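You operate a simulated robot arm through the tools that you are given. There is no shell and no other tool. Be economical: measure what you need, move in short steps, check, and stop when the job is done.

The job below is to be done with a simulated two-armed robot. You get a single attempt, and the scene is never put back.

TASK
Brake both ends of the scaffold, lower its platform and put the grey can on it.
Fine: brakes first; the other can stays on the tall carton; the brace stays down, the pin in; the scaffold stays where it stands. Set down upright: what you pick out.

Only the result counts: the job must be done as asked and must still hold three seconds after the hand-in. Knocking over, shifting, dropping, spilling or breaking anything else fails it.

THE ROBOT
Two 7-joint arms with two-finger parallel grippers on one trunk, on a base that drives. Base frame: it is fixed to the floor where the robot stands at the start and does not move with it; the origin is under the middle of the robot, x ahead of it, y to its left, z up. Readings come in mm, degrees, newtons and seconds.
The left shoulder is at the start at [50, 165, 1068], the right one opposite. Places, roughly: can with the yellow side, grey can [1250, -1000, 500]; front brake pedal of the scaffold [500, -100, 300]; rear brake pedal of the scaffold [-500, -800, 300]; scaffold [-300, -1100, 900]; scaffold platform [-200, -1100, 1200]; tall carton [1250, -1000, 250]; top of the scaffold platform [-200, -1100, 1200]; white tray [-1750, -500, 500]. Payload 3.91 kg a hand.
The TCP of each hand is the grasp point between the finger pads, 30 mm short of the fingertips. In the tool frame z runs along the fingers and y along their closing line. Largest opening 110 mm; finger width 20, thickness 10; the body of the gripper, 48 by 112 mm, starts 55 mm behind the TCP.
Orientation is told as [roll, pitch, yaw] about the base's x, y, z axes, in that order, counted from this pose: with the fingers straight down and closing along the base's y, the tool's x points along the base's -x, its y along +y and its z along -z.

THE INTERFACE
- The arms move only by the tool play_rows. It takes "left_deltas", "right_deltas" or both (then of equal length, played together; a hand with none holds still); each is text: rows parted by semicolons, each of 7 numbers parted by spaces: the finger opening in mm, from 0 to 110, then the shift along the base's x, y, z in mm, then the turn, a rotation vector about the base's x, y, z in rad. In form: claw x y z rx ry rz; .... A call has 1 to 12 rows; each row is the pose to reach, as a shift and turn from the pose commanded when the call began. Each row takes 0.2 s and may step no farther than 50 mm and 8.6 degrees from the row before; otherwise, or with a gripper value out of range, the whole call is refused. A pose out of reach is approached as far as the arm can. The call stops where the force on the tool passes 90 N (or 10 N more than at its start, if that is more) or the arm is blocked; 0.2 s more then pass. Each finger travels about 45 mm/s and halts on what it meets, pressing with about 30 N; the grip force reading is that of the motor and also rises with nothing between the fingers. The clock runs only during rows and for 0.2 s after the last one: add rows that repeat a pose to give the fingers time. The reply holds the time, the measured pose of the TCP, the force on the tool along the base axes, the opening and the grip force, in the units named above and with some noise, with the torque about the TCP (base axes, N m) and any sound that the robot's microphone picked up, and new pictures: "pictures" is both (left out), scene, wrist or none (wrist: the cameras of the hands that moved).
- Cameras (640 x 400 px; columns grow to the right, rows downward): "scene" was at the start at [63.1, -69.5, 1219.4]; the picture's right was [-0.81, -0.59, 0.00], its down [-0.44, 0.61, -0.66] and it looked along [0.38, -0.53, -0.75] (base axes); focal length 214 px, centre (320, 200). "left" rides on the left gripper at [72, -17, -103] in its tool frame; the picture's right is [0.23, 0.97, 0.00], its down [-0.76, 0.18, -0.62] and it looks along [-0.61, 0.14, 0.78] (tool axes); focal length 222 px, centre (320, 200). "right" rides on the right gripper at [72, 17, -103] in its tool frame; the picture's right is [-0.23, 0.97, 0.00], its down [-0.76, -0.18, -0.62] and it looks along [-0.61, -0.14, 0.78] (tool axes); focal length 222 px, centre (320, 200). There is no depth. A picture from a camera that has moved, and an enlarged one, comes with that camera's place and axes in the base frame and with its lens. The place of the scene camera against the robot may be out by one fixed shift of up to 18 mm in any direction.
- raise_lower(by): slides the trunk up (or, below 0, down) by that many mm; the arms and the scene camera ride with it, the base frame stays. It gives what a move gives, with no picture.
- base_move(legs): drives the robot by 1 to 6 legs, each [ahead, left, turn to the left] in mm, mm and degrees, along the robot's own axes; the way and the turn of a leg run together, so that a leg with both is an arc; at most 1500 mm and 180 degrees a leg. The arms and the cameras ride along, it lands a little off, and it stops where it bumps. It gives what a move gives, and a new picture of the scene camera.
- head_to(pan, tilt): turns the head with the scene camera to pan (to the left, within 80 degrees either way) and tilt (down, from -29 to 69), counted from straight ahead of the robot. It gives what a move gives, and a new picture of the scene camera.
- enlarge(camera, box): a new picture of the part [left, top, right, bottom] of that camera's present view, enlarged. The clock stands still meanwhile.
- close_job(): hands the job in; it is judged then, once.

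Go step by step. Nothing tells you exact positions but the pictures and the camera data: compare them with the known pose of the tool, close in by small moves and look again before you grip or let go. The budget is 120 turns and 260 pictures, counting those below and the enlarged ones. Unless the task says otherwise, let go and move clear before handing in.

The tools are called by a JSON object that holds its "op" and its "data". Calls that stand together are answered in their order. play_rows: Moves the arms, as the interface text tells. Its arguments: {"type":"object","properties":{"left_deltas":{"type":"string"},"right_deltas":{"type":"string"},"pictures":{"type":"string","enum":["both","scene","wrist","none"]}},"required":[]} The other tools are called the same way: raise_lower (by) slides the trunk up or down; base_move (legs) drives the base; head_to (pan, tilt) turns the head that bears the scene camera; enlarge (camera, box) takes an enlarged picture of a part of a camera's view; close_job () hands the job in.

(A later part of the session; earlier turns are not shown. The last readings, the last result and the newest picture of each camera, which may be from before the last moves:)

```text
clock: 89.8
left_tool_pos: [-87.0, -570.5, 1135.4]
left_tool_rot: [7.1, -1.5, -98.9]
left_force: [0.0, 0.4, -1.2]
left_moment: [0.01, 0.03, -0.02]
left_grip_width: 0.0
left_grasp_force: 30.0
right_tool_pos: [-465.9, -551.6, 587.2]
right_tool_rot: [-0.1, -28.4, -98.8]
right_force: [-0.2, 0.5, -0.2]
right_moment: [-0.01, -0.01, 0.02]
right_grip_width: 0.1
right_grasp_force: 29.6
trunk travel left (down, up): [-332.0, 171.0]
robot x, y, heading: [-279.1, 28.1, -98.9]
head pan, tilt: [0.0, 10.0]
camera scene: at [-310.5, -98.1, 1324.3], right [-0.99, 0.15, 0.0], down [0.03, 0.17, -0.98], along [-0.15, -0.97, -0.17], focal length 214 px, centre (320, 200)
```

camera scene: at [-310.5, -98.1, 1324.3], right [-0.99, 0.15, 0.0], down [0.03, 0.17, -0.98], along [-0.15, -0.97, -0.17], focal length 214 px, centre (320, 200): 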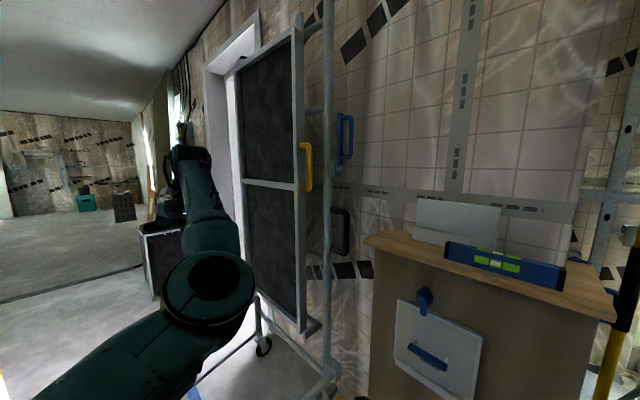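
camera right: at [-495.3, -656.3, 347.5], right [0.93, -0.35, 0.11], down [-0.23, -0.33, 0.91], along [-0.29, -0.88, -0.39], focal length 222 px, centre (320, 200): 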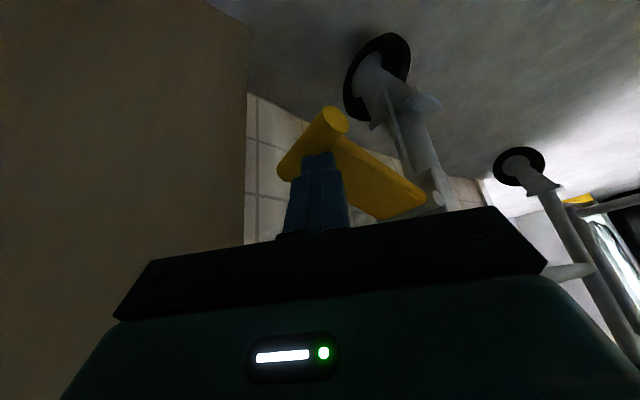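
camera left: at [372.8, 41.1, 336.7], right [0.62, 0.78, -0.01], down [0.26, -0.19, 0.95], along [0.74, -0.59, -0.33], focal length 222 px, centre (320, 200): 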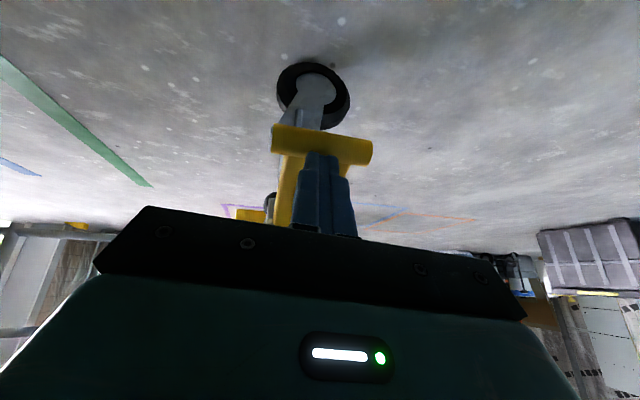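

{"op": "enlarge", "data": {"camera": "scene", "box": [270, 90, 380, 200]}}

{"op": "enlarge", "data": {"camera": "scene", "box": [250, 200, 390, 400]}}

{"op": "head_to", "data": {"pan": 0, "tilt": 69}}

```text
3.64 times, centred on (325, 145) of scene
camera zoom: at [-310.5, -98.1, 1324.3], right [-0.99, 0.15, 0.0], down [0.03, 0.17, -0.98], along [-0.15, -0.97, -0.17], focal length 780 px, centre (302, 400)
```

zoom: 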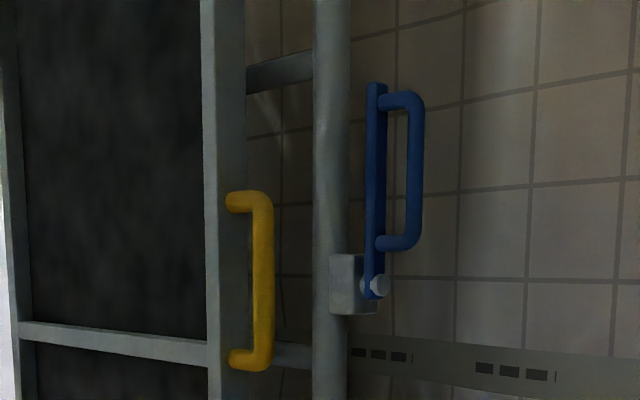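

```text
2.00 times, centred on (320, 300) of scene
camera zoom: at [-310.5, -98.1, 1324.3], right [-0.99, 0.15, 0.0], down [0.03, 0.17, -0.98], along [-0.15, -0.97, -0.17], focal length 429 px, centre (320, 0)
```

zoom: 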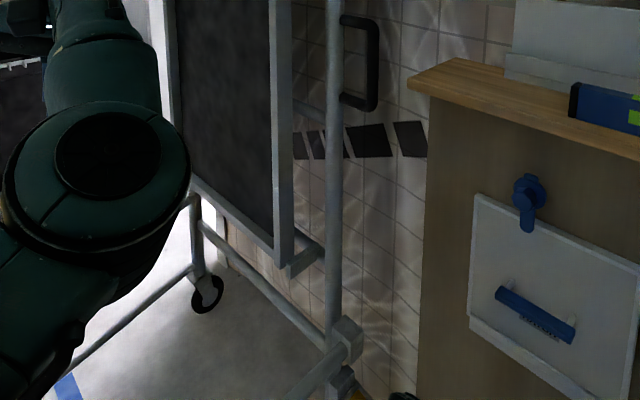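

```text
clock: 91.1
left_tool_pos: [-86.2, -569.1, 1136.1]
left_tool_rot: [7.2, -1.5, -98.8]
left_force: [-0.7, -0.2, -0.7]
left_moment: [-0.02, 0.01, -0.02]
left_grip_width: 0.0
left_grasp_force: 30.4
right_tool_pos: [-465.8, -551.6, 587.4]
right_tool_rot: [-0.1, -28.4, -98.6]
right_force: [0.0, 0.0, 0.2]
right_moment: [0.01, 0.04, 0.01]
right_grip_width: 0.0
right_grasp_force: 30.2
trunk travel left (down, up): [-332.0, 171.0]
robot x, y, heading: [-281.0, 31.6, -98.7]
head pan, tilt: [0.0, 68.8]
camera scene: at [-304.8, -61.6, 1240.6], right [-0.99, 0.15, 0.0], down [0.14, 0.92, -0.36], along [-0.05, -0.36, -0.93], focal length 214 px, centre (320, 200)
```

scene: 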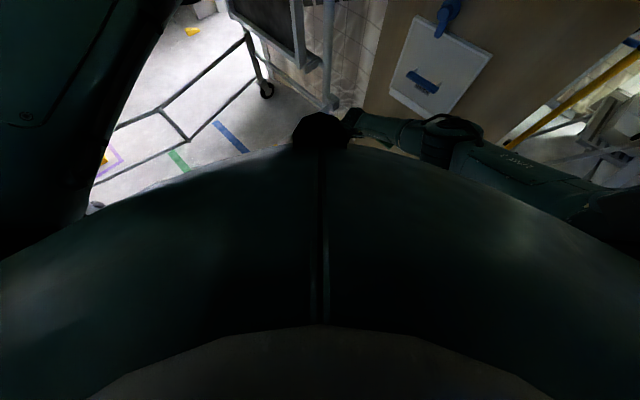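

I see the mechanism: a blue lever latch pivoting on a block at the rear post (z≈1300–1480), and a yellow grip on the folded platform's near edge. I'll square up to the scaffold again and back off a bit to set the arms high.

{"op": "base_move", "data": {"legs": [[0, 0, 45], [-150, 0, 0]]}}

{"op": "raise_lower", "data": {"by": 120}}

{"op": "head_to", "data": {"pan": -45, "tilt": 20}}

```text
clock: 93.9
left_tool_pos: [278.0, -258.6, 1135.9]
left_tool_rot: [7.1, -1.5, -54.1]
left_force: [-0.9, -1.1, -0.1]
left_moment: [0.02, -0.03, -0.04]
left_grip_width: 0.0
left_grasp_force: 29.5
right_tool_pos: [-3.5, -513.6, 588.0]
right_tool_rot: [0.0, -28.4, -53.9]
right_force: [0.5, 0.1, -0.1]
right_moment: [-0.01, 0.01, 0.01]
right_grip_width: 0.0
right_grasp_force: 30.5
trunk travel left (down, up): [-332.0, 171.0]
robot x, y, heading: [-280.4, 31.7, -54.1]
head pan, tilt: [0.0, 68.8]
stopped in leg 2: the robot was blocked; the commanded pose is now the measured one
camera scene: at [-241.6, -45.7, 1240.6], right [-0.81, -0.59, 0.0], down [-0.55, 0.75, -0.36], along [0.21, -0.29, -0.93], focal length 214 px, centre (320, 200)
```

scene: 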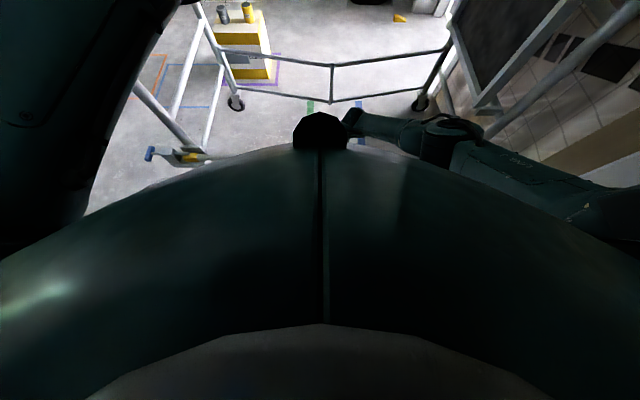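

```text
clock: 95.4
left_tool_pos: [277.9, -258.3, 1254.6]
left_tool_rot: [7.2, -1.4, -54.1]
left_force: [-0.4, 0.4, 0.1]
left_moment: [0.04, 0.0, -0.01]
left_grip_width: 0.0
left_grasp_force: 30.1
right_tool_pos: [-3.6, -513.8, 706.5]
right_tool_rot: [-0.1, -28.4, -54.0]
right_force: [0.3, 0.0, -0.1]
right_moment: [0.02, 0.01, 0.01]
right_grip_width: 0.0
right_grasp_force: 30.1
trunk travel left (down, up): [-452.0, 51.0]
robot x, y, heading: [-283.1, 28.9, -54.0]
head pan, tilt: [0.0, 68.8]
```

```text
clock: 96.5
left_tool_pos: [277.3, -259.8, 1255.4]
left_tool_rot: [7.1, -1.5, -54.1]
left_force: [1.2, 0.1, -0.1]
left_moment: [-0.01, 0.02, -0.01]
left_grip_width: 0.0
left_grasp_force: 29.9
right_tool_pos: [-3.9, -514.4, 706.1]
right_tool_rot: [-0.1, -28.4, -53.9]
right_force: [0.4, 0.0, 0.7]
right_moment: [0.02, -0.01, 0.03]
right_grip_width: 0.0
right_grasp_force: 29.8
trunk travel left (down, up): [-452.0, 51.0]
robot x, y, heading: [-280.2, 30.5, -54.0]
head pan, tilt: [-45.0, 20.0]
camera scene: at [-288.8, -92.6, 1428.0], right [-0.99, 0.15, 0.0], down [0.05, 0.34, -0.94], along [-0.14, -0.93, -0.34], focal length 214 px, centre (320, 200)
```

scene: 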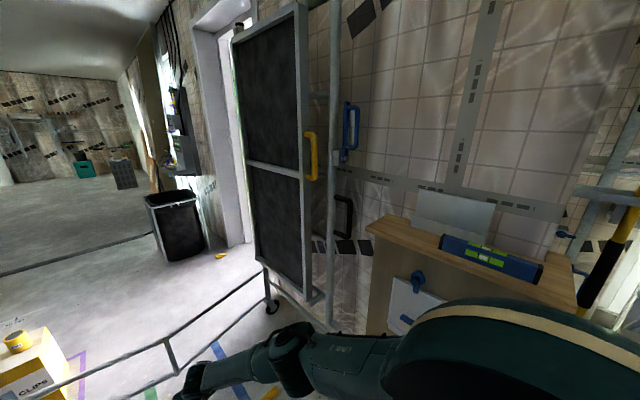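

{"op": "base_move", "data": {"legs": [[0, 60, 0]]}}

{"op": "head_to", "data": {"pan": -80, "tilt": 45}}

{"op": "head_to", "data": {"pan": 80, "tilt": 45}}

```text
clock: 97.5
left_tool_pos: [326.3, -223.9, 1255.6]
left_tool_rot: [7.0, -1.5, -54.1]
left_force: [0.3, 0.8, 0.2]
left_moment: [-0.02, 0.03, 0.0]
left_grip_width: 0.0
left_grasp_force: 30.2
right_tool_pos: [44.6, -478.9, 707.1]
right_tool_rot: [-0.2, -28.3, -53.9]
right_force: [0.5, 0.1, 0.3]
right_moment: [-0.01, -0.01, -0.03]
right_grip_width: 0.1
right_grasp_force: 30.3
trunk travel left (down, up): [-452.0, 51.0]
robot x, y, heading: [-233.1, 66.4, -53.7]
head pan, tilt: [-45.0, 20.0]
camera scene: at [-239.9, -56.9, 1428.2], right [-0.99, 0.15, 0.0], down [0.05, 0.34, -0.94], along [-0.14, -0.93, -0.34], focal length 214 px, centre (320, 200)
```

scene: 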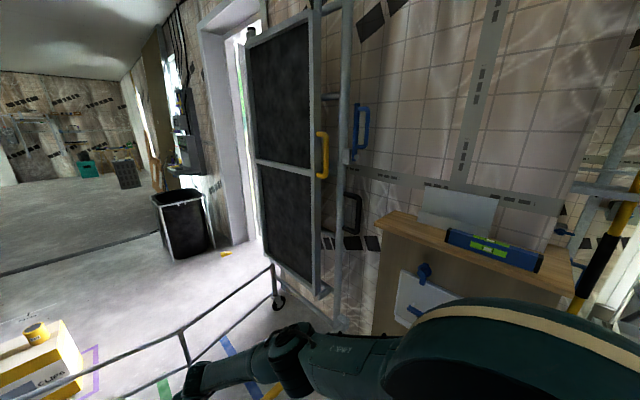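

```text
clock: 98.5
left_tool_pos: [325.9, -223.8, 1255.4]
left_tool_rot: [7.1, -1.5, -54.1]
left_force: [0.0, 0.3, 0.3]
left_moment: [-0.01, 0.04, 0.01]
left_grip_width: 0.1
left_grasp_force: 29.7
right_tool_pos: [45.4, -478.2, 706.3]
right_tool_rot: [-0.2, -28.4, -53.9]
right_force: [0.1, -0.3, -0.7]
right_moment: [-0.01, -0.01, -0.01]
right_grip_width: 0.0
right_grasp_force: 30.0
trunk travel left (down, up): [-452.0, 51.0]
robot x, y, heading: [-233.0, 64.8, -53.8]
head pan, tilt: [-80.0, 45.0]
camera scene: at [-282.8, -24.2, 1389.5], right [-0.72, 0.69, 0.0], down [0.49, 0.51, -0.71], along [-0.49, -0.51, -0.71], focal length 214 px, centre (320, 200)
```

scene: 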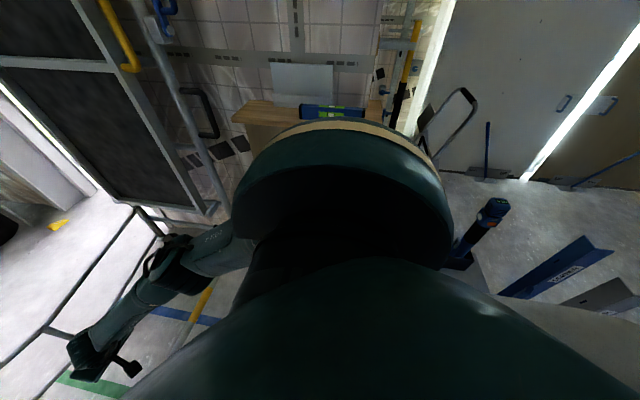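

```text
clock: 101.0
left_tool_pos: [327.1, -223.0, 1255.9]
left_tool_rot: [7.1, -1.5, -54.0]
left_force: [0.0, 0.0, 0.6]
left_moment: [0.01, 0.01, 0.02]
left_grip_width: 0.0
left_grasp_force: 30.3
right_tool_pos: [45.4, -478.5, 706.6]
right_tool_rot: [0.0, -28.4, -53.9]
right_force: [-0.5, -0.6, -0.8]
right_moment: [0.02, 0.04, -0.03]
right_grip_width: 0.2
right_grasp_force: 30.0
trunk travel left (down, up): [-452.0, 51.0]
robot x, y, heading: [-231.6, 65.0, -53.8]
head pan, tilt: [80.0, 45.0]
camera scene: at [-153.5, 70.3, 1389.4], right [0.44, -0.9, 0.0], down [-0.63, -0.31, -0.71], along [0.63, 0.31, -0.71], focal length 214 px, centre (320, 200)
```

scene: 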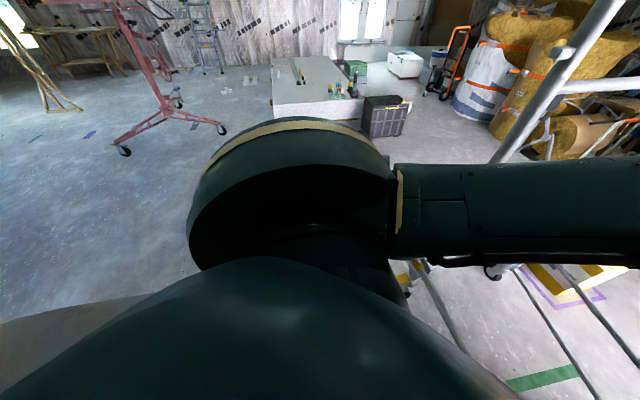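

Something low blocks backing there, but I needn't back up. I'll raise the right hand and turn it to point horizontally forward.

{"op": "play_rows", "data": {"right_deltas": "60 0 0 48 -0.07 -0.05 0;60 0 0 96 -0.14 -0.1 0;60 0 0 144 -0.21 -0.155 0;60 0 0 192 -0.28 -0.205 0;60 0 0 240 -0.35 -0.257 0;60 0 0 288 -0.42 -0.31 0;60 0 0 336 -0.5 -0.367 0;60 0 0 384 -0.58 -0.425 0;60 0 0 432 -0.66 -0.484 0;60 0 0 480 -0.74 -0.543 0;60 0 0 528 -0.82 -0.6 0;60 0 0 570 -0.87 -0.64 0", "pictures": "both"}}

{"op": "head_to", "data": {"pan": -40, "tilt": 15}}

```text
clock: 103.6
left_tool_pos: [325.6, -223.5, 1255.7]
left_tool_rot: [7.0, -1.5, -54.1]
left_force: [0.2, 0.0, -0.6]
left_moment: [-0.02, 0.01, 0.02]
left_grip_width: 0.1
left_grasp_force: 30.1
right_tool_pos: [46.1, -478.6, 1278.7]
right_tool_rot: [143.8, -89.6, 162.1]
right_force: [0.4, -0.8, 0.0]
right_moment: [-0.01, 0.0, 0.03]
right_grip_width: 60.0
right_grasp_force: 0.1
trunk travel left (down, up): [-452.0, 51.0]
robot x, y, heading: [-230.4, 64.0, -53.9]
head pan, tilt: [80.0, 45.0]
camera scene: at [-153.8, 70.4, 1389.4], right [0.44, -0.9, 0.0], down [-0.63, -0.31, -0.71], along [0.63, 0.31, -0.71], focal length 214 px, centre (320, 200)
camera right: at [-1.3, -384.9, 1205.4], right [0.79, 0.57, 0.23], down [-0.52, 0.4, 0.76], along [0.34, -0.71, 0.61], focal length 222 px, centre (320, 200)
```

scene: 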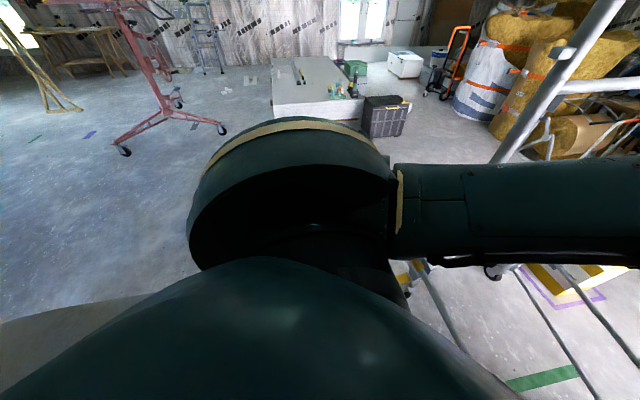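
right: 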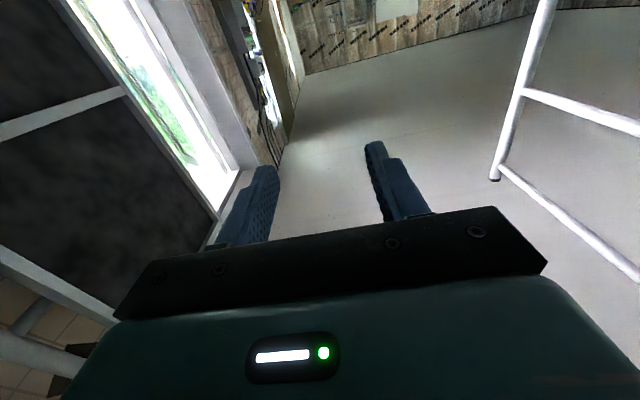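

```text
clock: 105.6
left_tool_pos: [326.6, -223.5, 1255.6]
left_tool_rot: [7.1, -1.4, -54.1]
left_force: [0.3, 0.5, -0.1]
left_moment: [0.0, -0.03, -0.01]
left_grip_width: 0.0
left_grasp_force: 29.9
right_tool_pos: [47.1, -478.8, 1276.7]
right_tool_rot: [138.6, -89.6, 167.5]
right_force: [-0.2, -0.2, 0.2]
right_moment: [0.02, 0.01, -0.01]
right_grip_width: 60.2
right_grasp_force: 0.0
trunk travel left (down, up): [-452.0, 51.0]
robot x, y, heading: [-234.3, 64.8, -53.5]
head pan, tilt: [-40.0, 15.0]
camera scene: at [-232.7, -58.7, 1436.2], right [-1.0, 0.07, 0.0], down [0.02, 0.26, -0.97], along [-0.06, -0.96, -0.26], focal length 214 px, centre (320, 200)
```

scene: 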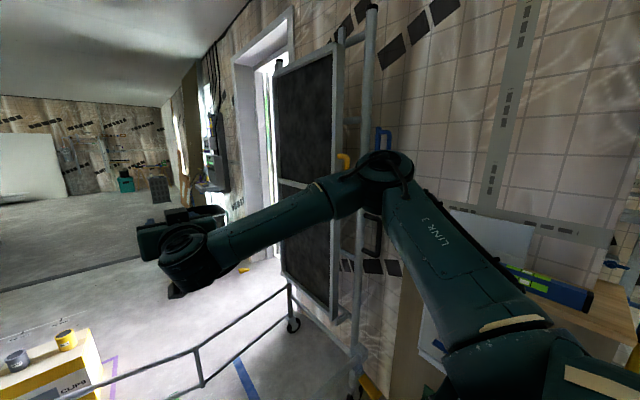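

The right hand points forward with its elbow up. I'll turn 45° right and move up to bring it near the latch for a close look.

{"op": "base_move", "data": {"legs": [[0, 0, -45], [250, -60, 0]]}}

{"op": "play_rows", "data": {"right_deltas": "60 0 0 0 0 0 0", "pictures": "wrist"}}

{"op": "head_to", "data": {"pan": -5, "tilt": 10}}

```text
clock: 109.5
left_tool_pos: [-136.8, -772.7, 1256.0]
left_tool_rot: [7.0, -1.5, -98.9]
left_force: [-0.4, 0.1, -0.4]
left_moment: [0.0, -0.01, 0.04]
left_grip_width: 0.0
left_grasp_force: 30.2
right_tool_pos: [-516.0, -756.7, 1277.3]
right_tool_rot: [137.2, -89.7, 124.0]
right_force: [-0.1, -0.4, 0.2]
right_moment: [-0.04, -0.02, 0.01]
right_grip_width: 60.0
right_grasp_force: 0.0
trunk travel left (down, up): [-452.0, 51.0]
robot x, y, heading: [-326.5, -171.4, -99.0]
head pan, tilt: [-40.0, 15.0]
camera scene: at [-416.2, -271.6, 1436.2], right [-0.66, 0.75, 0.0], down [0.19, 0.17, -0.97], along [-0.73, -0.64, -0.26], focal length 214 px, centre (320, 200)
```

scene: 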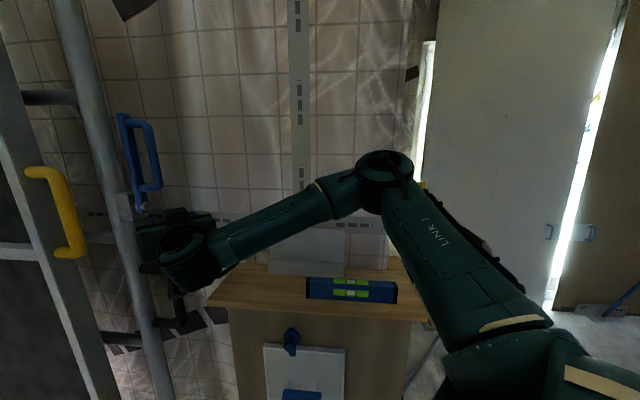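

```text
clock: 109.9
left_tool_pos: [-136.8, -771.9, 1256.3]
left_tool_rot: [7.1, -1.6, -98.8]
left_force: [0.1, 0.3, 0.4]
left_moment: [-0.02, 0.0, 0.02]
left_grip_width: 0.0
left_grasp_force: 30.1
right_tool_pos: [-514.0, -756.3, 1277.7]
right_tool_rot: [140.7, -89.5, 120.4]
right_force: [-0.8, 0.2, 0.7]
right_moment: [0.02, 0.0, 0.01]
right_grip_width: 60.0
right_grasp_force: 0.1
trunk travel left (down, up): [-452.0, 51.0]
robot x, y, heading: [-327.2, -176.0, -99.0]
head pan, tilt: [-40.0, 15.0]
camera right: at [-483.3, -656.0, 1205.0], right [0.96, -0.15, 0.23], down [-0.08, 0.65, 0.76], along [-0.26, -0.75, 0.61], focal length 222 px, centre (320, 200)
```

right: 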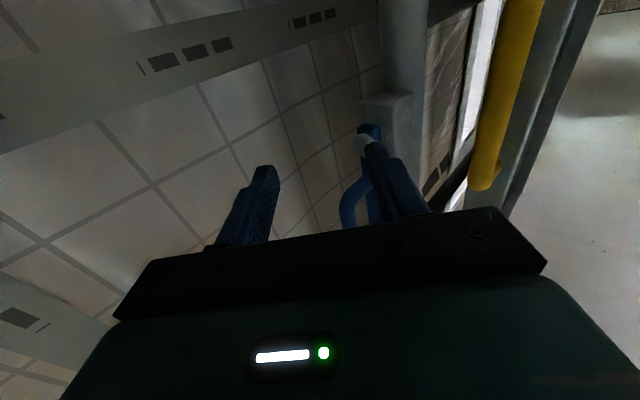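

```text
clock: 110.9
left_tool_pos: [-137.4, -771.7, 1255.5]
left_tool_rot: [7.2, -1.4, -98.9]
left_force: [0.0, 0.2, 0.5]
left_moment: [-0.01, 0.03, -0.02]
left_grip_width: 0.0
left_grasp_force: 30.0
right_tool_pos: [-515.5, -755.1, 1278.8]
right_tool_rot: [141.6, -89.7, 119.6]
right_force: [0.0, -0.8, -0.4]
right_moment: [0.01, -0.05, -0.03]
right_grip_width: 60.1
right_grasp_force: 0.0
trunk travel left (down, up): [-452.0, 51.0]
robot x, y, heading: [-328.3, -176.3, -98.4]
head pan, tilt: [-5.0, 10.0]
camera scene: at [-367.8, -299.7, 1444.4], right [-0.97, 0.24, 0.0], down [0.04, 0.17, -0.98], along [-0.23, -0.96, -0.17], focal length 214 px, centre (320, 200)
```

scene: 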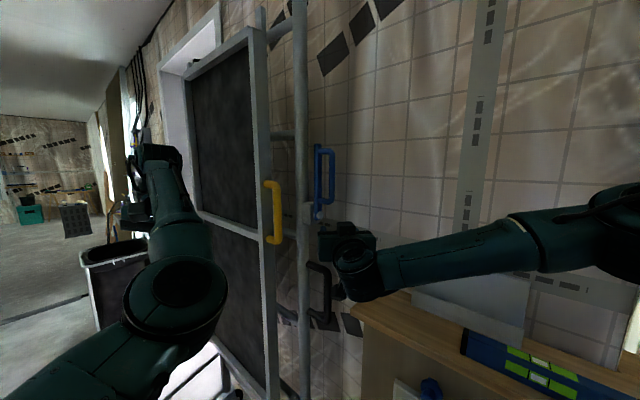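

{"op": "enlarge", "data": {"camera": "scene", "box": [290, 130, 360, 240]}}

{"op": "head_to", "data": {"pan": -40, "tilt": 10}}

{"op": "enlarge", "data": {"camera": "scene", "box": [60, 60, 200, 220]}}

```text
3.64 times, centred on (325, 185) of scene
camera zoom: at [-367.8, -299.7, 1444.4], right [-0.97, 0.24, 0.0], down [0.04, 0.17, -0.98], along [-0.23, -0.96, -0.17], focal length 780 px, centre (302, 254)
```

zoom: 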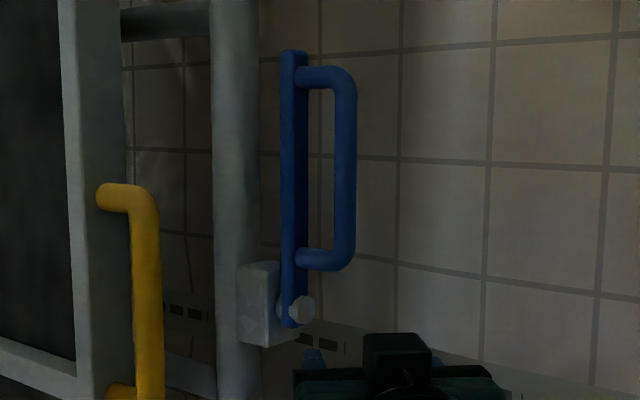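

```text
clock: 111.9
left_tool_pos: [-136.9, -772.4, 1257.3]
left_tool_rot: [7.2, -1.4, -98.8]
left_force: [0.2, -0.1, -0.3]
left_moment: [-0.02, -0.01, 0.01]
left_grip_width: 0.1
left_grasp_force: 29.8
right_tool_pos: [-516.1, -756.6, 1278.5]
right_tool_rot: [141.4, -89.7, 119.7]
right_force: [0.0, -0.6, 0.5]
right_moment: [-0.03, 0.03, 0.02]
right_grip_width: 60.0
right_grasp_force: 0.0
trunk travel left (down, up): [-452.0, 51.0]
robot x, y, heading: [-333.2, -174.1, -98.7]
head pan, tilt: [-40.0, 10.0]
camera scene: at [-415.5, -270.7, 1444.4], right [-0.66, 0.75, 0.0], down [0.13, 0.11, -0.98], along [-0.74, -0.65, -0.17], focal length 214 px, centre (320, 200)
```

scene: 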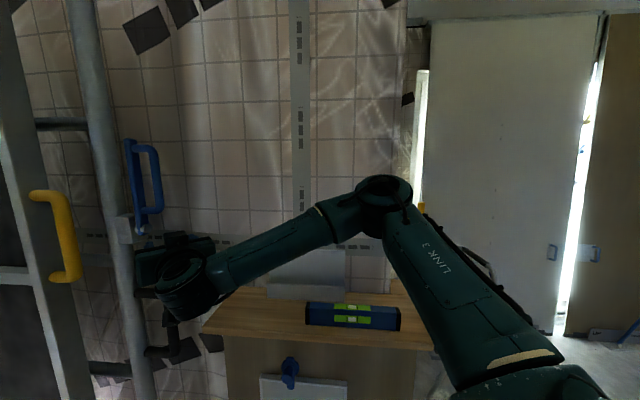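

```text
2.50 times, centred on (130, 140) of scene
camera zoom: at [-415.5, -270.7, 1444.4], right [-0.66, 0.75, 0.0], down [0.13, 0.11, -0.98], along [-0.74, -0.65, -0.17], focal length 536 px, centre (795, 350)
```

zoom: 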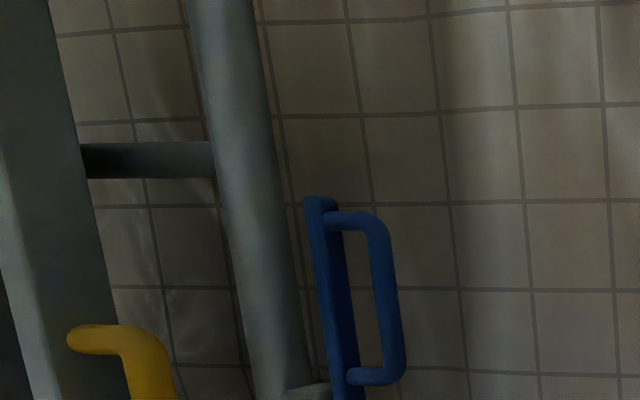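

The lever pivots about an outward bolt at its foot; its grip sticks outward. Before unlatching, I'll bring the left hand, pointing forward and open, to guard the platform's near edge below the yellow grip.

{"op": "play_rows", "data": {"left_deltas": "30 -17 20 -6 -0.13 0.02 0;60 -34 40 -12 -0.26 0.04 0;90 -51 60 -18 -0.39 0.061 0;110 -68 70 -24 -0.52 0.082 0;110 -85 75 -30 -0.65 0.102 0;110 -102 75 -38 -0.78 0.123 0;110 -120 75 -46 -0.91 0.143 0;110 -138 75 -54 -1.04 0.164 0;110 -156 72 -60 -1.17 0.185 0;110 -174 68 -66 -1.3 0.205 0;110 -192 62 -72 -1.43 0.226 0;110 -208 57 -76 -1.55 0.245 0", "pictures": "both"}}

```text
clock: 114.5
left_tool_pos: [-339.5, -715.9, 1262.8]
left_tool_rot: [-169.9, -80.8, 78.5]
left_force: [0.4, -0.3, 0.8]
left_moment: [-0.01, 0.01, -0.01]
left_grip_width: 110.0
left_grasp_force: 0.1
left hand out of reach, approached as far as the arm can: row 1, 2, 3, 4, 5, 6
right_tool_pos: [-515.5, -755.5, 1277.4]
right_tool_rot: [141.6, -89.6, 119.5]
right_force: [-0.1, 0.7, 1.0]
right_moment: [0.01, 0.01, 0.03]
right_grip_width: 59.9
right_grasp_force: 0.0
trunk travel left (down, up): [-452.0, 51.0]
robot x, y, heading: [-327.2, -180.2, -98.7]
head pan, tilt: [-40.0, 10.0]
stopped in row 12 (left hand): the arm was blocked; the commanded pose is now the measured one
camera scene: at [-415.6, -270.7, 1444.4], right [-0.66, 0.75, 0.0], down [0.13, 0.11, -0.98], along [-0.74, -0.65, -0.17], focal length 214 px, centre (320, 200)
camera left: at [-356.2, -625.2, 1175.6], right [0.97, -0.06, -0.25], down [0.22, 0.73, 0.65], along [0.14, -0.68, 0.72], focal length 222 px, centre (320, 200)
```

scene: 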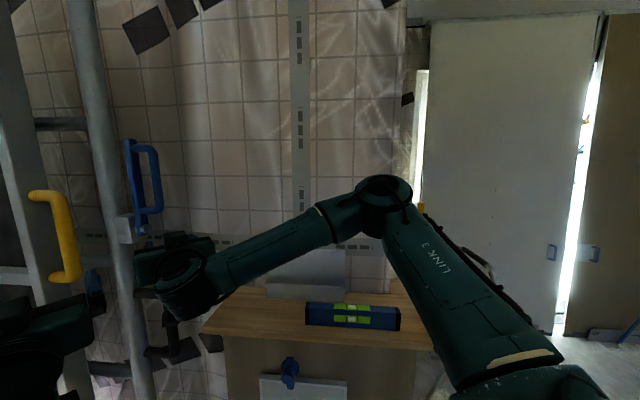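
left: 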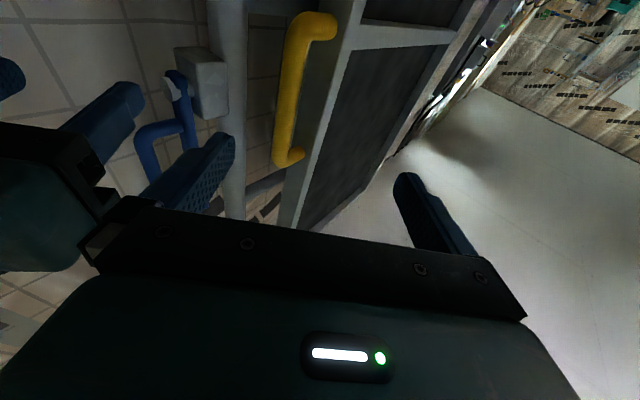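

The two grippers are near each other. I'll raise the right hand with closed fingers to the lever's grip height.

{"op": "play_rows", "data": {"right_deltas": "0 -10 3 35 0 0 0;0 -10 3 70 0 0 0;0 -10 3 105 0 0 0;0 -10 3 140 0 0 0;0 -10 3 140 0 0 0;0 -10 3 140 0 0 0", "pictures": "both"}}

```text
clock: 115.9
left_tool_pos: [-339.7, -716.1, 1264.4]
left_tool_rot: [-169.6, -80.9, 78.2]
left_force: [0.4, 0.6, 0.0]
left_moment: [0.02, 0.02, 0.02]
left_grip_width: 109.9
left_grasp_force: 0.0
right_tool_pos: [-524.0, -753.1, 1418.3]
right_tool_rot: [142.3, -89.6, 118.9]
right_force: [-0.3, -0.3, 0.0]
right_moment: [0.03, -0.01, 0.02]
right_grip_width: 0.0
right_grasp_force: 29.8
trunk travel left (down, up): [-452.0, 51.0]
robot x, y, heading: [-328.4, -173.8, -98.7]
head pan, tilt: [-40.0, 10.0]
camera scene: at [-415.5, -270.6, 1444.4], right [-0.66, 0.75, 0.0], down [0.13, 0.11, -0.98], along [-0.74, -0.65, -0.17], focal length 214 px, centre (320, 200)
camera right: at [-493.1, -652.7, 1344.6], right [0.96, -0.15, 0.23], down [-0.08, 0.65, 0.76], along [-0.26, -0.75, 0.61], focal length 222 px, centre (320, 200)
```

scene: 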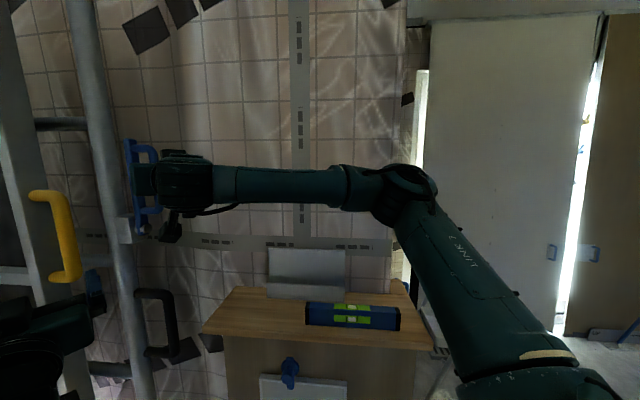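
right: 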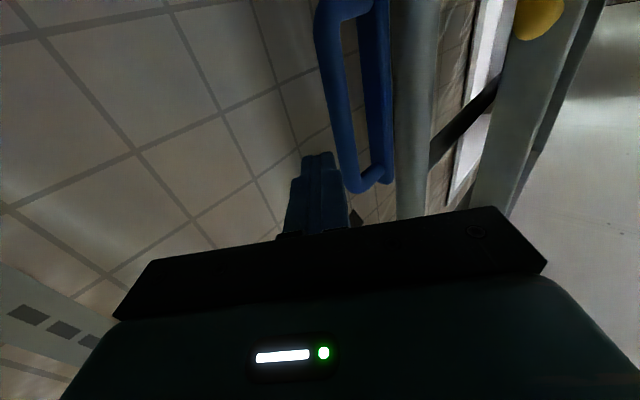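

The lever grip is at u in front of the post, its top at z≈1475. I'll bring the closed right fingers to the grip's platform-side.

{"op": "play_rows", "data": {"right_deltas": "0 28 18 10 0 0 0;0 48 26 22 0 0 0;0 55 -5 22 0 0 0;0 59 -34 22 0 0 0;0 59 -34 22 0 0 0", "pictures": "both"}}

```text
clock: 117.1
left_tool_pos: [-338.8, -716.2, 1262.2]
left_tool_rot: [-169.7, -80.8, 78.2]
left_force: [-0.2, -0.3, 1.2]
left_moment: [-0.02, 0.01, -0.01]
left_grip_width: 110.0
left_grasp_force: 0.1
right_tool_pos: [-468.4, -789.6, 1439.1]
right_tool_rot: [145.4, -89.6, 115.8]
right_force: [0.2, -0.3, 0.4]
right_moment: [-0.03, 0.01, 0.01]
right_grip_width: 0.1
right_grasp_force: 29.8
trunk travel left (down, up): [-452.0, 51.0]
robot x, y, heading: [-331.5, -170.6, -98.5]
head pan, tilt: [-40.0, 10.0]
camera scene: at [-415.8, -270.4, 1444.4], right [-0.66, 0.75, 0.0], down [0.13, 0.11, -0.98], along [-0.74, -0.65, -0.17], focal length 214 px, centre (320, 200)
camera right: at [-435.9, -688.9, 1366.3], right [0.96, -0.15, 0.23], down [-0.08, 0.65, 0.76], along [-0.26, -0.75, 0.61], focal length 222 px, centre (320, 200)
```

scene: 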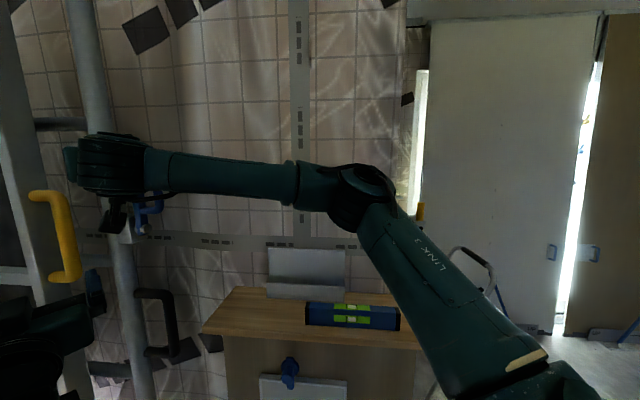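
right: 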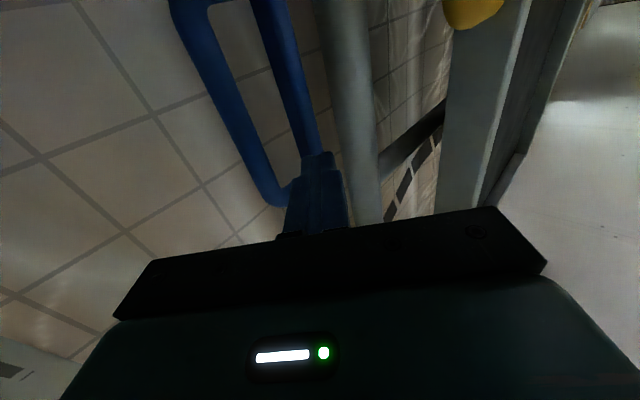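

{"op": "play_rows", "data": {"right_deltas": "0 -12 -9 0 0 0 0;0 -24 -18 0 0 0 0;0 -36 -26 0 0 0 0;0 -48 -35 -3 0 0 0;0 -60 -44 -8 0 0 0;0 -60 -44 -8 0 0 0", "pictures": "both"}}

```text
clock: 118.4
left_tool_pos: [-338.1, -707.5, 1265.4]
left_tool_rot: [-170.2, -80.4, 78.9]
left_force: [-0.4, 0.3, 0.0]
left_moment: [0.02, 0.0, 0.08]
left_grip_width: 110.3
left_grasp_force: 0.0
right_tool_pos: [-494.0, -814.1, 1439.8]
right_tool_rot: [-158.4, -88.9, 63.4]
right_force: [18.7, 32.8, 4.6]
right_moment: [-0.19, -0.22, 0.41]
right_grip_width: 0.1
right_grasp_force: 30.1
trunk travel left (down, up): [-452.0, 51.0]
robot x, y, heading: [-329.4, -171.2, -98.6]
head pan, tilt: [-40.0, 10.0]
stopped in row 6 (right hand): the force on the tool passed its limit (the readings are from after the stop); the commanded pose is now the measured one
camera scene: at [-414.1, -260.9, 1445.4], right [-0.66, 0.75, 0.0], down [0.13, 0.11, -0.99], along [-0.74, -0.65, -0.17], focal length 214 px, centre (320, 200)
camera right: at [-469.7, -713.4, 1363.7], right [0.97, -0.08, 0.22], down [-0.12, 0.65, 0.75], along [-0.2, -0.76, 0.62], focal length 222 px, centre (320, 200)
```

scene: 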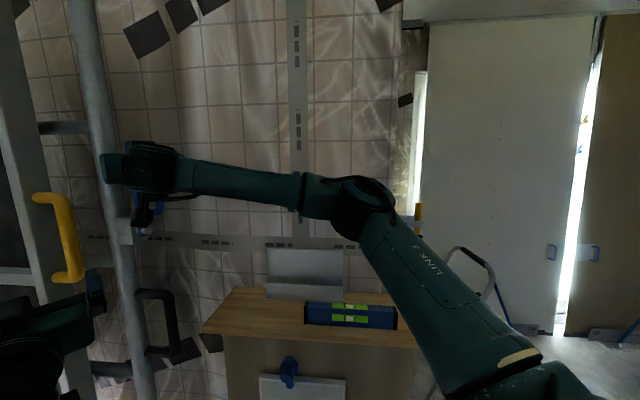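
right: 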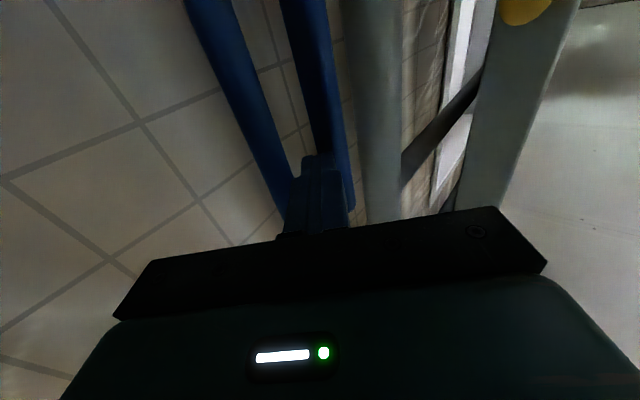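

Pushing toward the wall side is firmly blocked, so the lever swings the other way. I'll go around its front and push from the wall side.

{"op": "play_rows", "data": {"right_deltas": "0 12 9 0 0 0 0;0 -9 37 0 0 0 0;0 -29 65 0 0 0 0;0 -55 46 0 0 0 0;0 -81 27 0 0 0 0;0 -60 -1 0 0 0 0;0 -40 -29 0 0 0 0;0 -40 -29 0 0 0 0", "pictures": "wrist"}}

```text
clock: 120.2
left_tool_pos: [-337.3, -715.5, 1264.1]
left_tool_rot: [-169.8, -80.8, 78.4]
left_force: [-0.3, -0.4, 0.0]
left_moment: [0.0, -0.03, 0.01]
left_grip_width: 110.0
left_grasp_force: 0.2
right_tool_pos: [-545.3, -854.1, 1429.6]
right_tool_rot: [-113.6, -89.6, 17.4]
right_force: [-0.4, -0.2, -1.0]
right_moment: [0.02, 0.01, 0.01]
right_grip_width: 0.0
right_grasp_force: 37.1
trunk travel left (down, up): [-452.0, 51.0]
robot x, y, heading: [-332.4, -170.1, -98.8]
head pan, tilt: [-40.0, 10.0]
camera right: at [-518.4, -754.4, 1357.2], right [0.97, -0.11, 0.22], down [-0.1, 0.64, 0.76], along [-0.22, -0.76, 0.61], focal length 222 px, centre (320, 200)
```

right: 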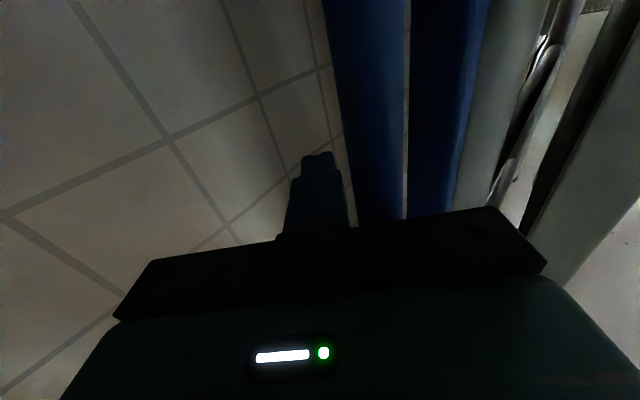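

{"op": "play_rows", "data": {"right_deltas": "0 12 9 0 0 0 0;0 24 18 0 0 0 0;0 36 26 0 0 0 0;0 48 35 0 0 0 0;0 60 44 0 0 0 0;0 72 53 -3 0 0 0;0 72 53 -3 0 0 0", "pictures": "both"}}

```text
clock: 121.8
left_tool_pos: [-338.3, -712.5, 1264.2]
left_tool_rot: [-170.0, -80.8, 78.6]
left_force: [0.6, 1.0, 1.2]
left_moment: [0.01, 0.01, 0.01]
left_grip_width: 110.2
left_grasp_force: 0.0
right_tool_pos: [-470.4, -799.1, 1429.2]
right_tool_rot: [-158.8, -89.6, 62.9]
right_force: [-5.1, 7.6, 2.5]
right_moment: [0.03, -0.06, 0.47]
right_grip_width: 0.0
right_grasp_force: 37.4
trunk travel left (down, up): [-452.0, 51.0]
robot x, y, heading: [-328.0, -169.4, -98.7]
head pan, tilt: [-40.0, 10.0]
camera scene: at [-415.4, -267.7, 1444.7], right [-0.66, 0.75, 0.0], down [0.13, 0.11, -0.98], along [-0.74, -0.65, -0.17], focal length 214 px, centre (320, 200)
camera right: at [-444.2, -698.0, 1356.1], right [0.97, -0.1, 0.22], down [-0.11, 0.64, 0.76], along [-0.22, -0.76, 0.61], focal length 222 px, centre (320, 200)
```

scene: 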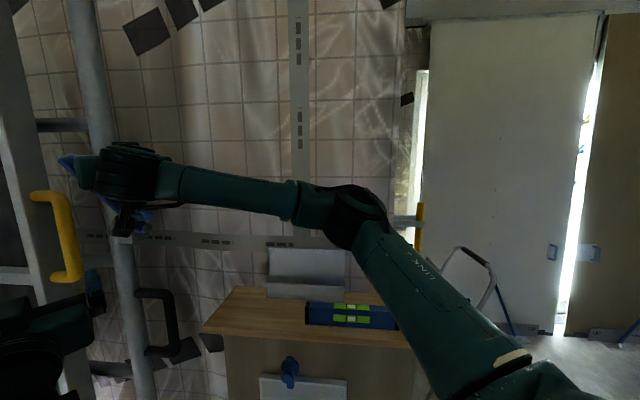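
right: 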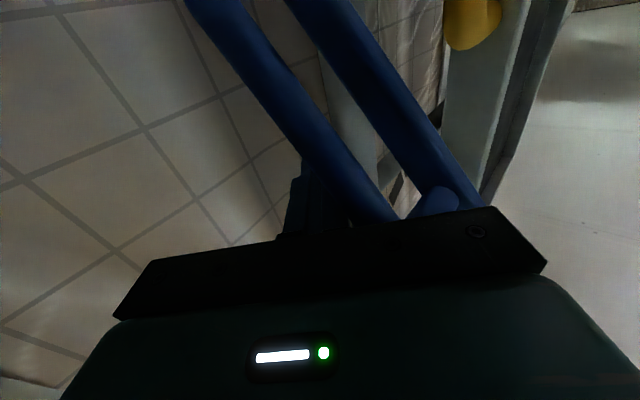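

The lever swings easily toward the platform side. Before it releases, I'll bring the left hand lower, pointing straight inward and open, in front of the platform's near edge.

{"op": "play_rows", "data": {"left_deltas": "110 0 10 -20 0.01 0.01 0.07;110 0 10 -40 0.02 0.015 0.14;110 -6 5 -60 0.03 0.02 0.21;110 -12 0 -80 0.04 0.03 0.28;110 -20 -6 -84 0.05 0.04 0.35;110 -28 -14 -84 0.06 0.05 0.42;110 -36 -24 -84 0.07 0.055 0.49;110 -44 -34 -84 0.08 0.06 0.56;110 -52 -44 -84 0.09 0.07 0.63;110 -60 -54 -84 0.1 0.075 0.7;110 -66 -61 -84 0.11 0.08 0.78;110 -66 -61 -84 0.11 0.08 0.78", "pictures": "both"}}

```text
clock: 122.6
left_tool_pos: [-327.5, -713.2, 1268.1]
left_tool_rot: [-171.1, -74.1, 92.6]
left_force: [-0.4, 0.0, 0.2]
left_moment: [0.01, 0.0, -0.01]
left_grip_width: 110.2
left_grasp_force: 0.1
right_tool_pos: [-472.1, -798.7, 1429.8]
right_tool_rot: [-161.2, -89.4, 64.9]
right_force: [-0.9, 5.1, 3.6]
right_moment: [0.1, -0.08, 0.26]
right_grip_width: 0.0
right_grasp_force: 37.7
trunk travel left (down, up): [-452.0, 51.0]
robot x, y, heading: [-327.5, -169.1, -98.6]
head pan, tilt: [-40.0, 10.0]
stopped in row 3 (left hand): the arm was blocked; the commanded pose is now the measured one
camera scene: at [-415.2, -268.1, 1444.4], right [-0.66, 0.75, 0.0], down [0.13, 0.11, -0.98], along [-0.74, -0.65, -0.17], focal length 214 px, centre (320, 200)
camera left: at [-363.9, -640.2, 1171.1], right [0.96, 0.13, -0.26], down [0.04, 0.83, 0.56], along [0.29, -0.54, 0.79], focal length 222 px, centre (320, 200)
```

scene: 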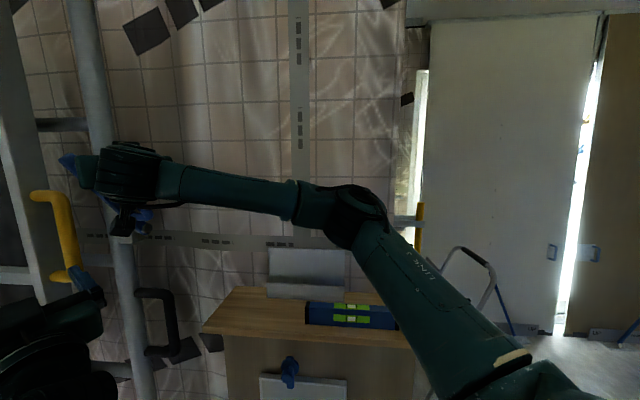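
left: 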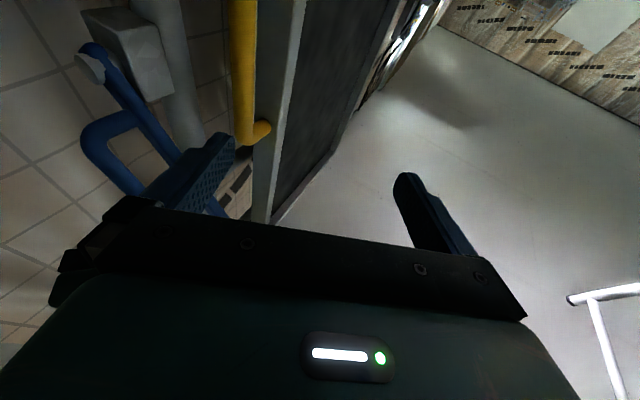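

Turning that way folds the left arm too much. Instead I'll close the left fist and extend it inward, just in front of the platform's near edge, as a guard.

{"op": "play_rows", "data": {"left_deltas": "0 8 -5 -15 0 0 0;0 14 -15 -30 0 0 0;0 18 -30 -45 0 0 0;0 22 -45 -60 0 0 0;0 25 -60 -75 0 0 0;0 25 -77 -75 0 0 0;0 25 -90 -75 0 0 0;0 25 -90 -75 0 0 0", "pictures": "both"}}

```text
clock: 124.4
left_tool_pos: [-303.8, -803.6, 1192.1]
left_tool_rot: [-170.8, -74.3, 92.3]
left_force: [0.2, 0.4, -0.2]
left_moment: [-0.02, 0.03, 0.0]
left_grip_width: 0.0
left_grasp_force: 30.0
right_tool_pos: [-469.8, -798.9, 1428.0]
right_tool_rot: [-149.2, -89.4, 52.9]
right_force: [-0.5, 7.5, 6.1]
right_moment: [0.19, -0.13, 0.29]
right_grip_width: 0.1
right_grasp_force: 37.8
trunk travel left (down, up): [-452.0, 51.0]
robot x, y, heading: [-332.0, -173.9, -98.7]
head pan, tilt: [-40.0, 10.0]
camera scene: at [-414.8, -267.2, 1444.6], right [-0.66, 0.75, 0.0], down [0.13, 0.11, -0.98], along [-0.74, -0.65, -0.17], focal length 214 px, centre (320, 200)
camera left: at [-340.0, -729.5, 1095.4], right [0.96, 0.12, -0.26], down [0.04, 0.83, 0.56], along [0.29, -0.55, 0.79], focal length 222 px, centre (320, 200)
```

scene: 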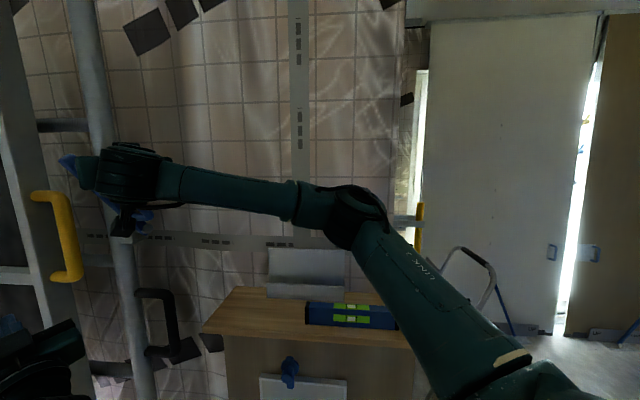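
left: 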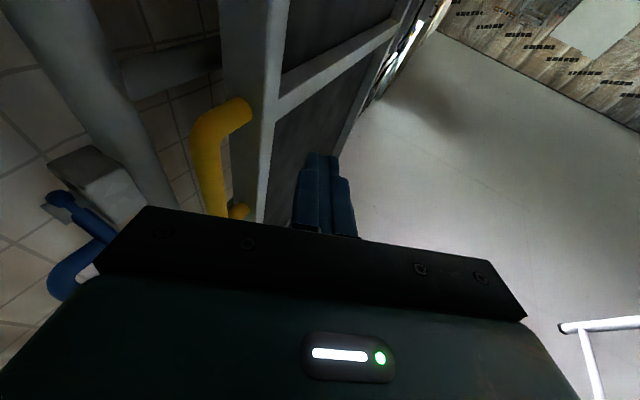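

{"op": "play_rows", "data": {"left_deltas": "0 10 -20 0 0 0 0;0 14 -42 0 0 0 0;0 8 -47 0 0 0 0;0 2 -52 0 0 0 0;0 -4 -57 0 0 0 0;0 -4 -57 0 0 0 0", "pictures": "wrist"}}

```text
clock: 125.8
left_tool_pos: [-308.9, -861.7, 1192.6]
left_tool_rot: [-170.4, -74.2, 91.8]
left_force: [-0.1, 0.3, 1.1]
left_moment: [0.03, 0.01, 0.02]
left_grip_width: 0.0
left_grasp_force: 29.9
right_tool_pos: [-471.5, -798.8, 1428.5]
right_tool_rot: [-149.3, -89.4, 53.0]
right_force: [-0.7, 7.8, 5.2]
right_moment: [0.15, -0.12, 0.29]
right_grip_width: 0.0
right_grasp_force: 38.5
trunk travel left (down, up): [-452.0, 51.0]
robot x, y, heading: [-325.8, -173.3, -98.6]
head pan, tilt: [-40.0, 10.0]
camera left: at [-344.3, -786.8, 1096.3], right [0.96, 0.12, -0.26], down [0.05, 0.83, 0.56], along [0.29, -0.55, 0.79], focal length 222 px, centre (320, 200)
```

left: 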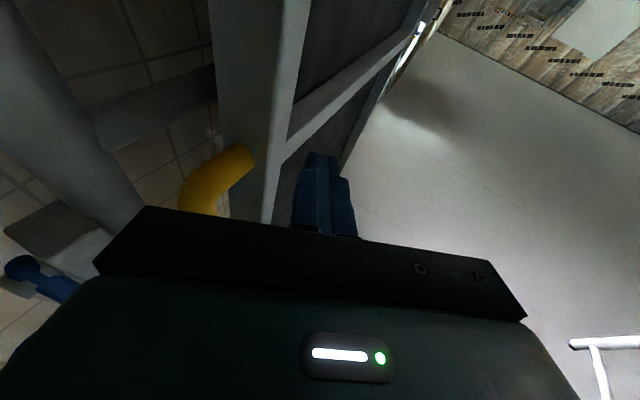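

The left fist guards the platform face. Now I continue swinging the lever along its arc.

{"op": "play_rows", "data": {"right_deltas": "0 14 10 -8 0 0 0;0 27 20 -17 0 0 0;0 40 30 -27 0 0 0;0 51 38 -39 0 0 0;0 61 45 -52 0 0 0;0 61 45 -52 0 0 0", "pictures": "both"}}

```text
clock: 127.2
left_tool_pos: [-308.5, -863.2, 1190.6]
left_tool_rot: [-170.5, -74.2, 91.9]
left_force: [-0.1, 0.1, 0.0]
left_moment: [0.01, -0.02, 0.02]
left_grip_width: 0.2
left_grasp_force: 30.2
right_tool_pos: [-409.3, -756.3, 1374.3]
right_tool_rot: [-137.5, -89.6, 41.3]
right_force: [0.2, -0.2, 0.8]
right_moment: [0.01, 0.01, 0.02]
right_grip_width: 0.1
right_grasp_force: 37.8
trunk travel left (down, up): [-452.0, 51.0]
robot x, y, heading: [-326.1, -172.3, -98.6]
head pan, tilt: [-40.0, 10.0]
camera scene: at [-414.9, -269.6, 1444.4], right [-0.66, 0.75, 0.0], down [0.13, 0.11, -0.98], along [-0.74, -0.65, -0.17], focal length 214 px, centre (320, 200)
camera right: at [-382.8, -655.3, 1301.2], right [0.97, -0.1, 0.22], down [-0.1, 0.64, 0.76], along [-0.22, -0.76, 0.61], focal length 222 px, centre (320, 200)
```

scene: 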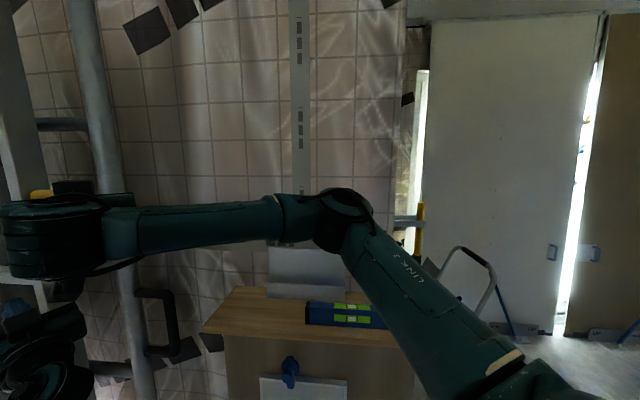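
right: 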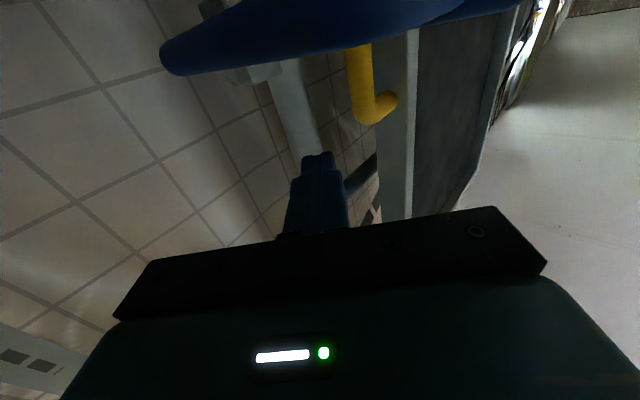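

The lever has flipped over to horizontal and stays there; the platform hasn't moved. I'll hook the right fingers behind the yellow grip and pull it gently toward the guarding fist.

{"op": "play_rows", "data": {"right_deltas": "0 -16 -12 0 0 0 0;0 -22 -16 -8 0 0 0;0 -10 -32 -12 0 0 0;0 0 -46 -14 0 0 0;0 0 -46 -14 0 0 0", "pictures": "wrist"}}

```text
clock: 128.4
left_tool_pos: [-307.8, -864.3, 1192.1]
left_tool_rot: [-170.5, -74.3, 91.9]
left_force: [0.3, 0.0, -0.2]
left_moment: [-0.02, 0.04, 0.01]
left_grip_width: 0.1
left_grasp_force: 29.5
right_tool_pos: [-410.5, -801.6, 1361.6]
right_tool_rot: [-140.0, -89.6, 43.8]
right_force: [-0.2, 0.7, 0.2]
right_moment: [-0.01, -0.01, 0.01]
right_grip_width: 0.1
right_grasp_force: 37.3
trunk travel left (down, up): [-452.0, 51.0]
robot x, y, heading: [-325.6, -175.3, -98.5]
head pan, tilt: [-40.0, 10.0]
camera right: at [-384.2, -700.9, 1288.4], right [0.97, -0.1, 0.22], down [-0.11, 0.64, 0.76], along [-0.22, -0.76, 0.61], focal length 222 px, centre (320, 200)
```

right: 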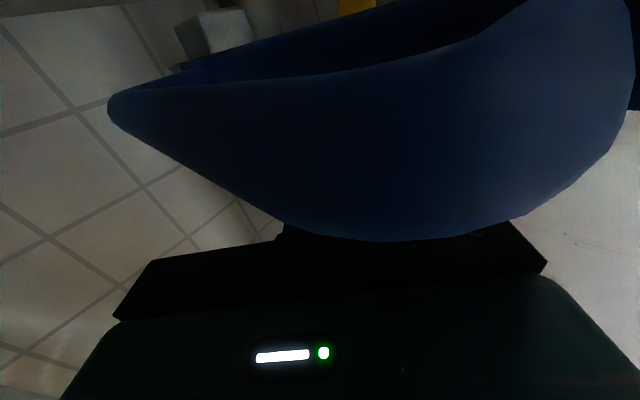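

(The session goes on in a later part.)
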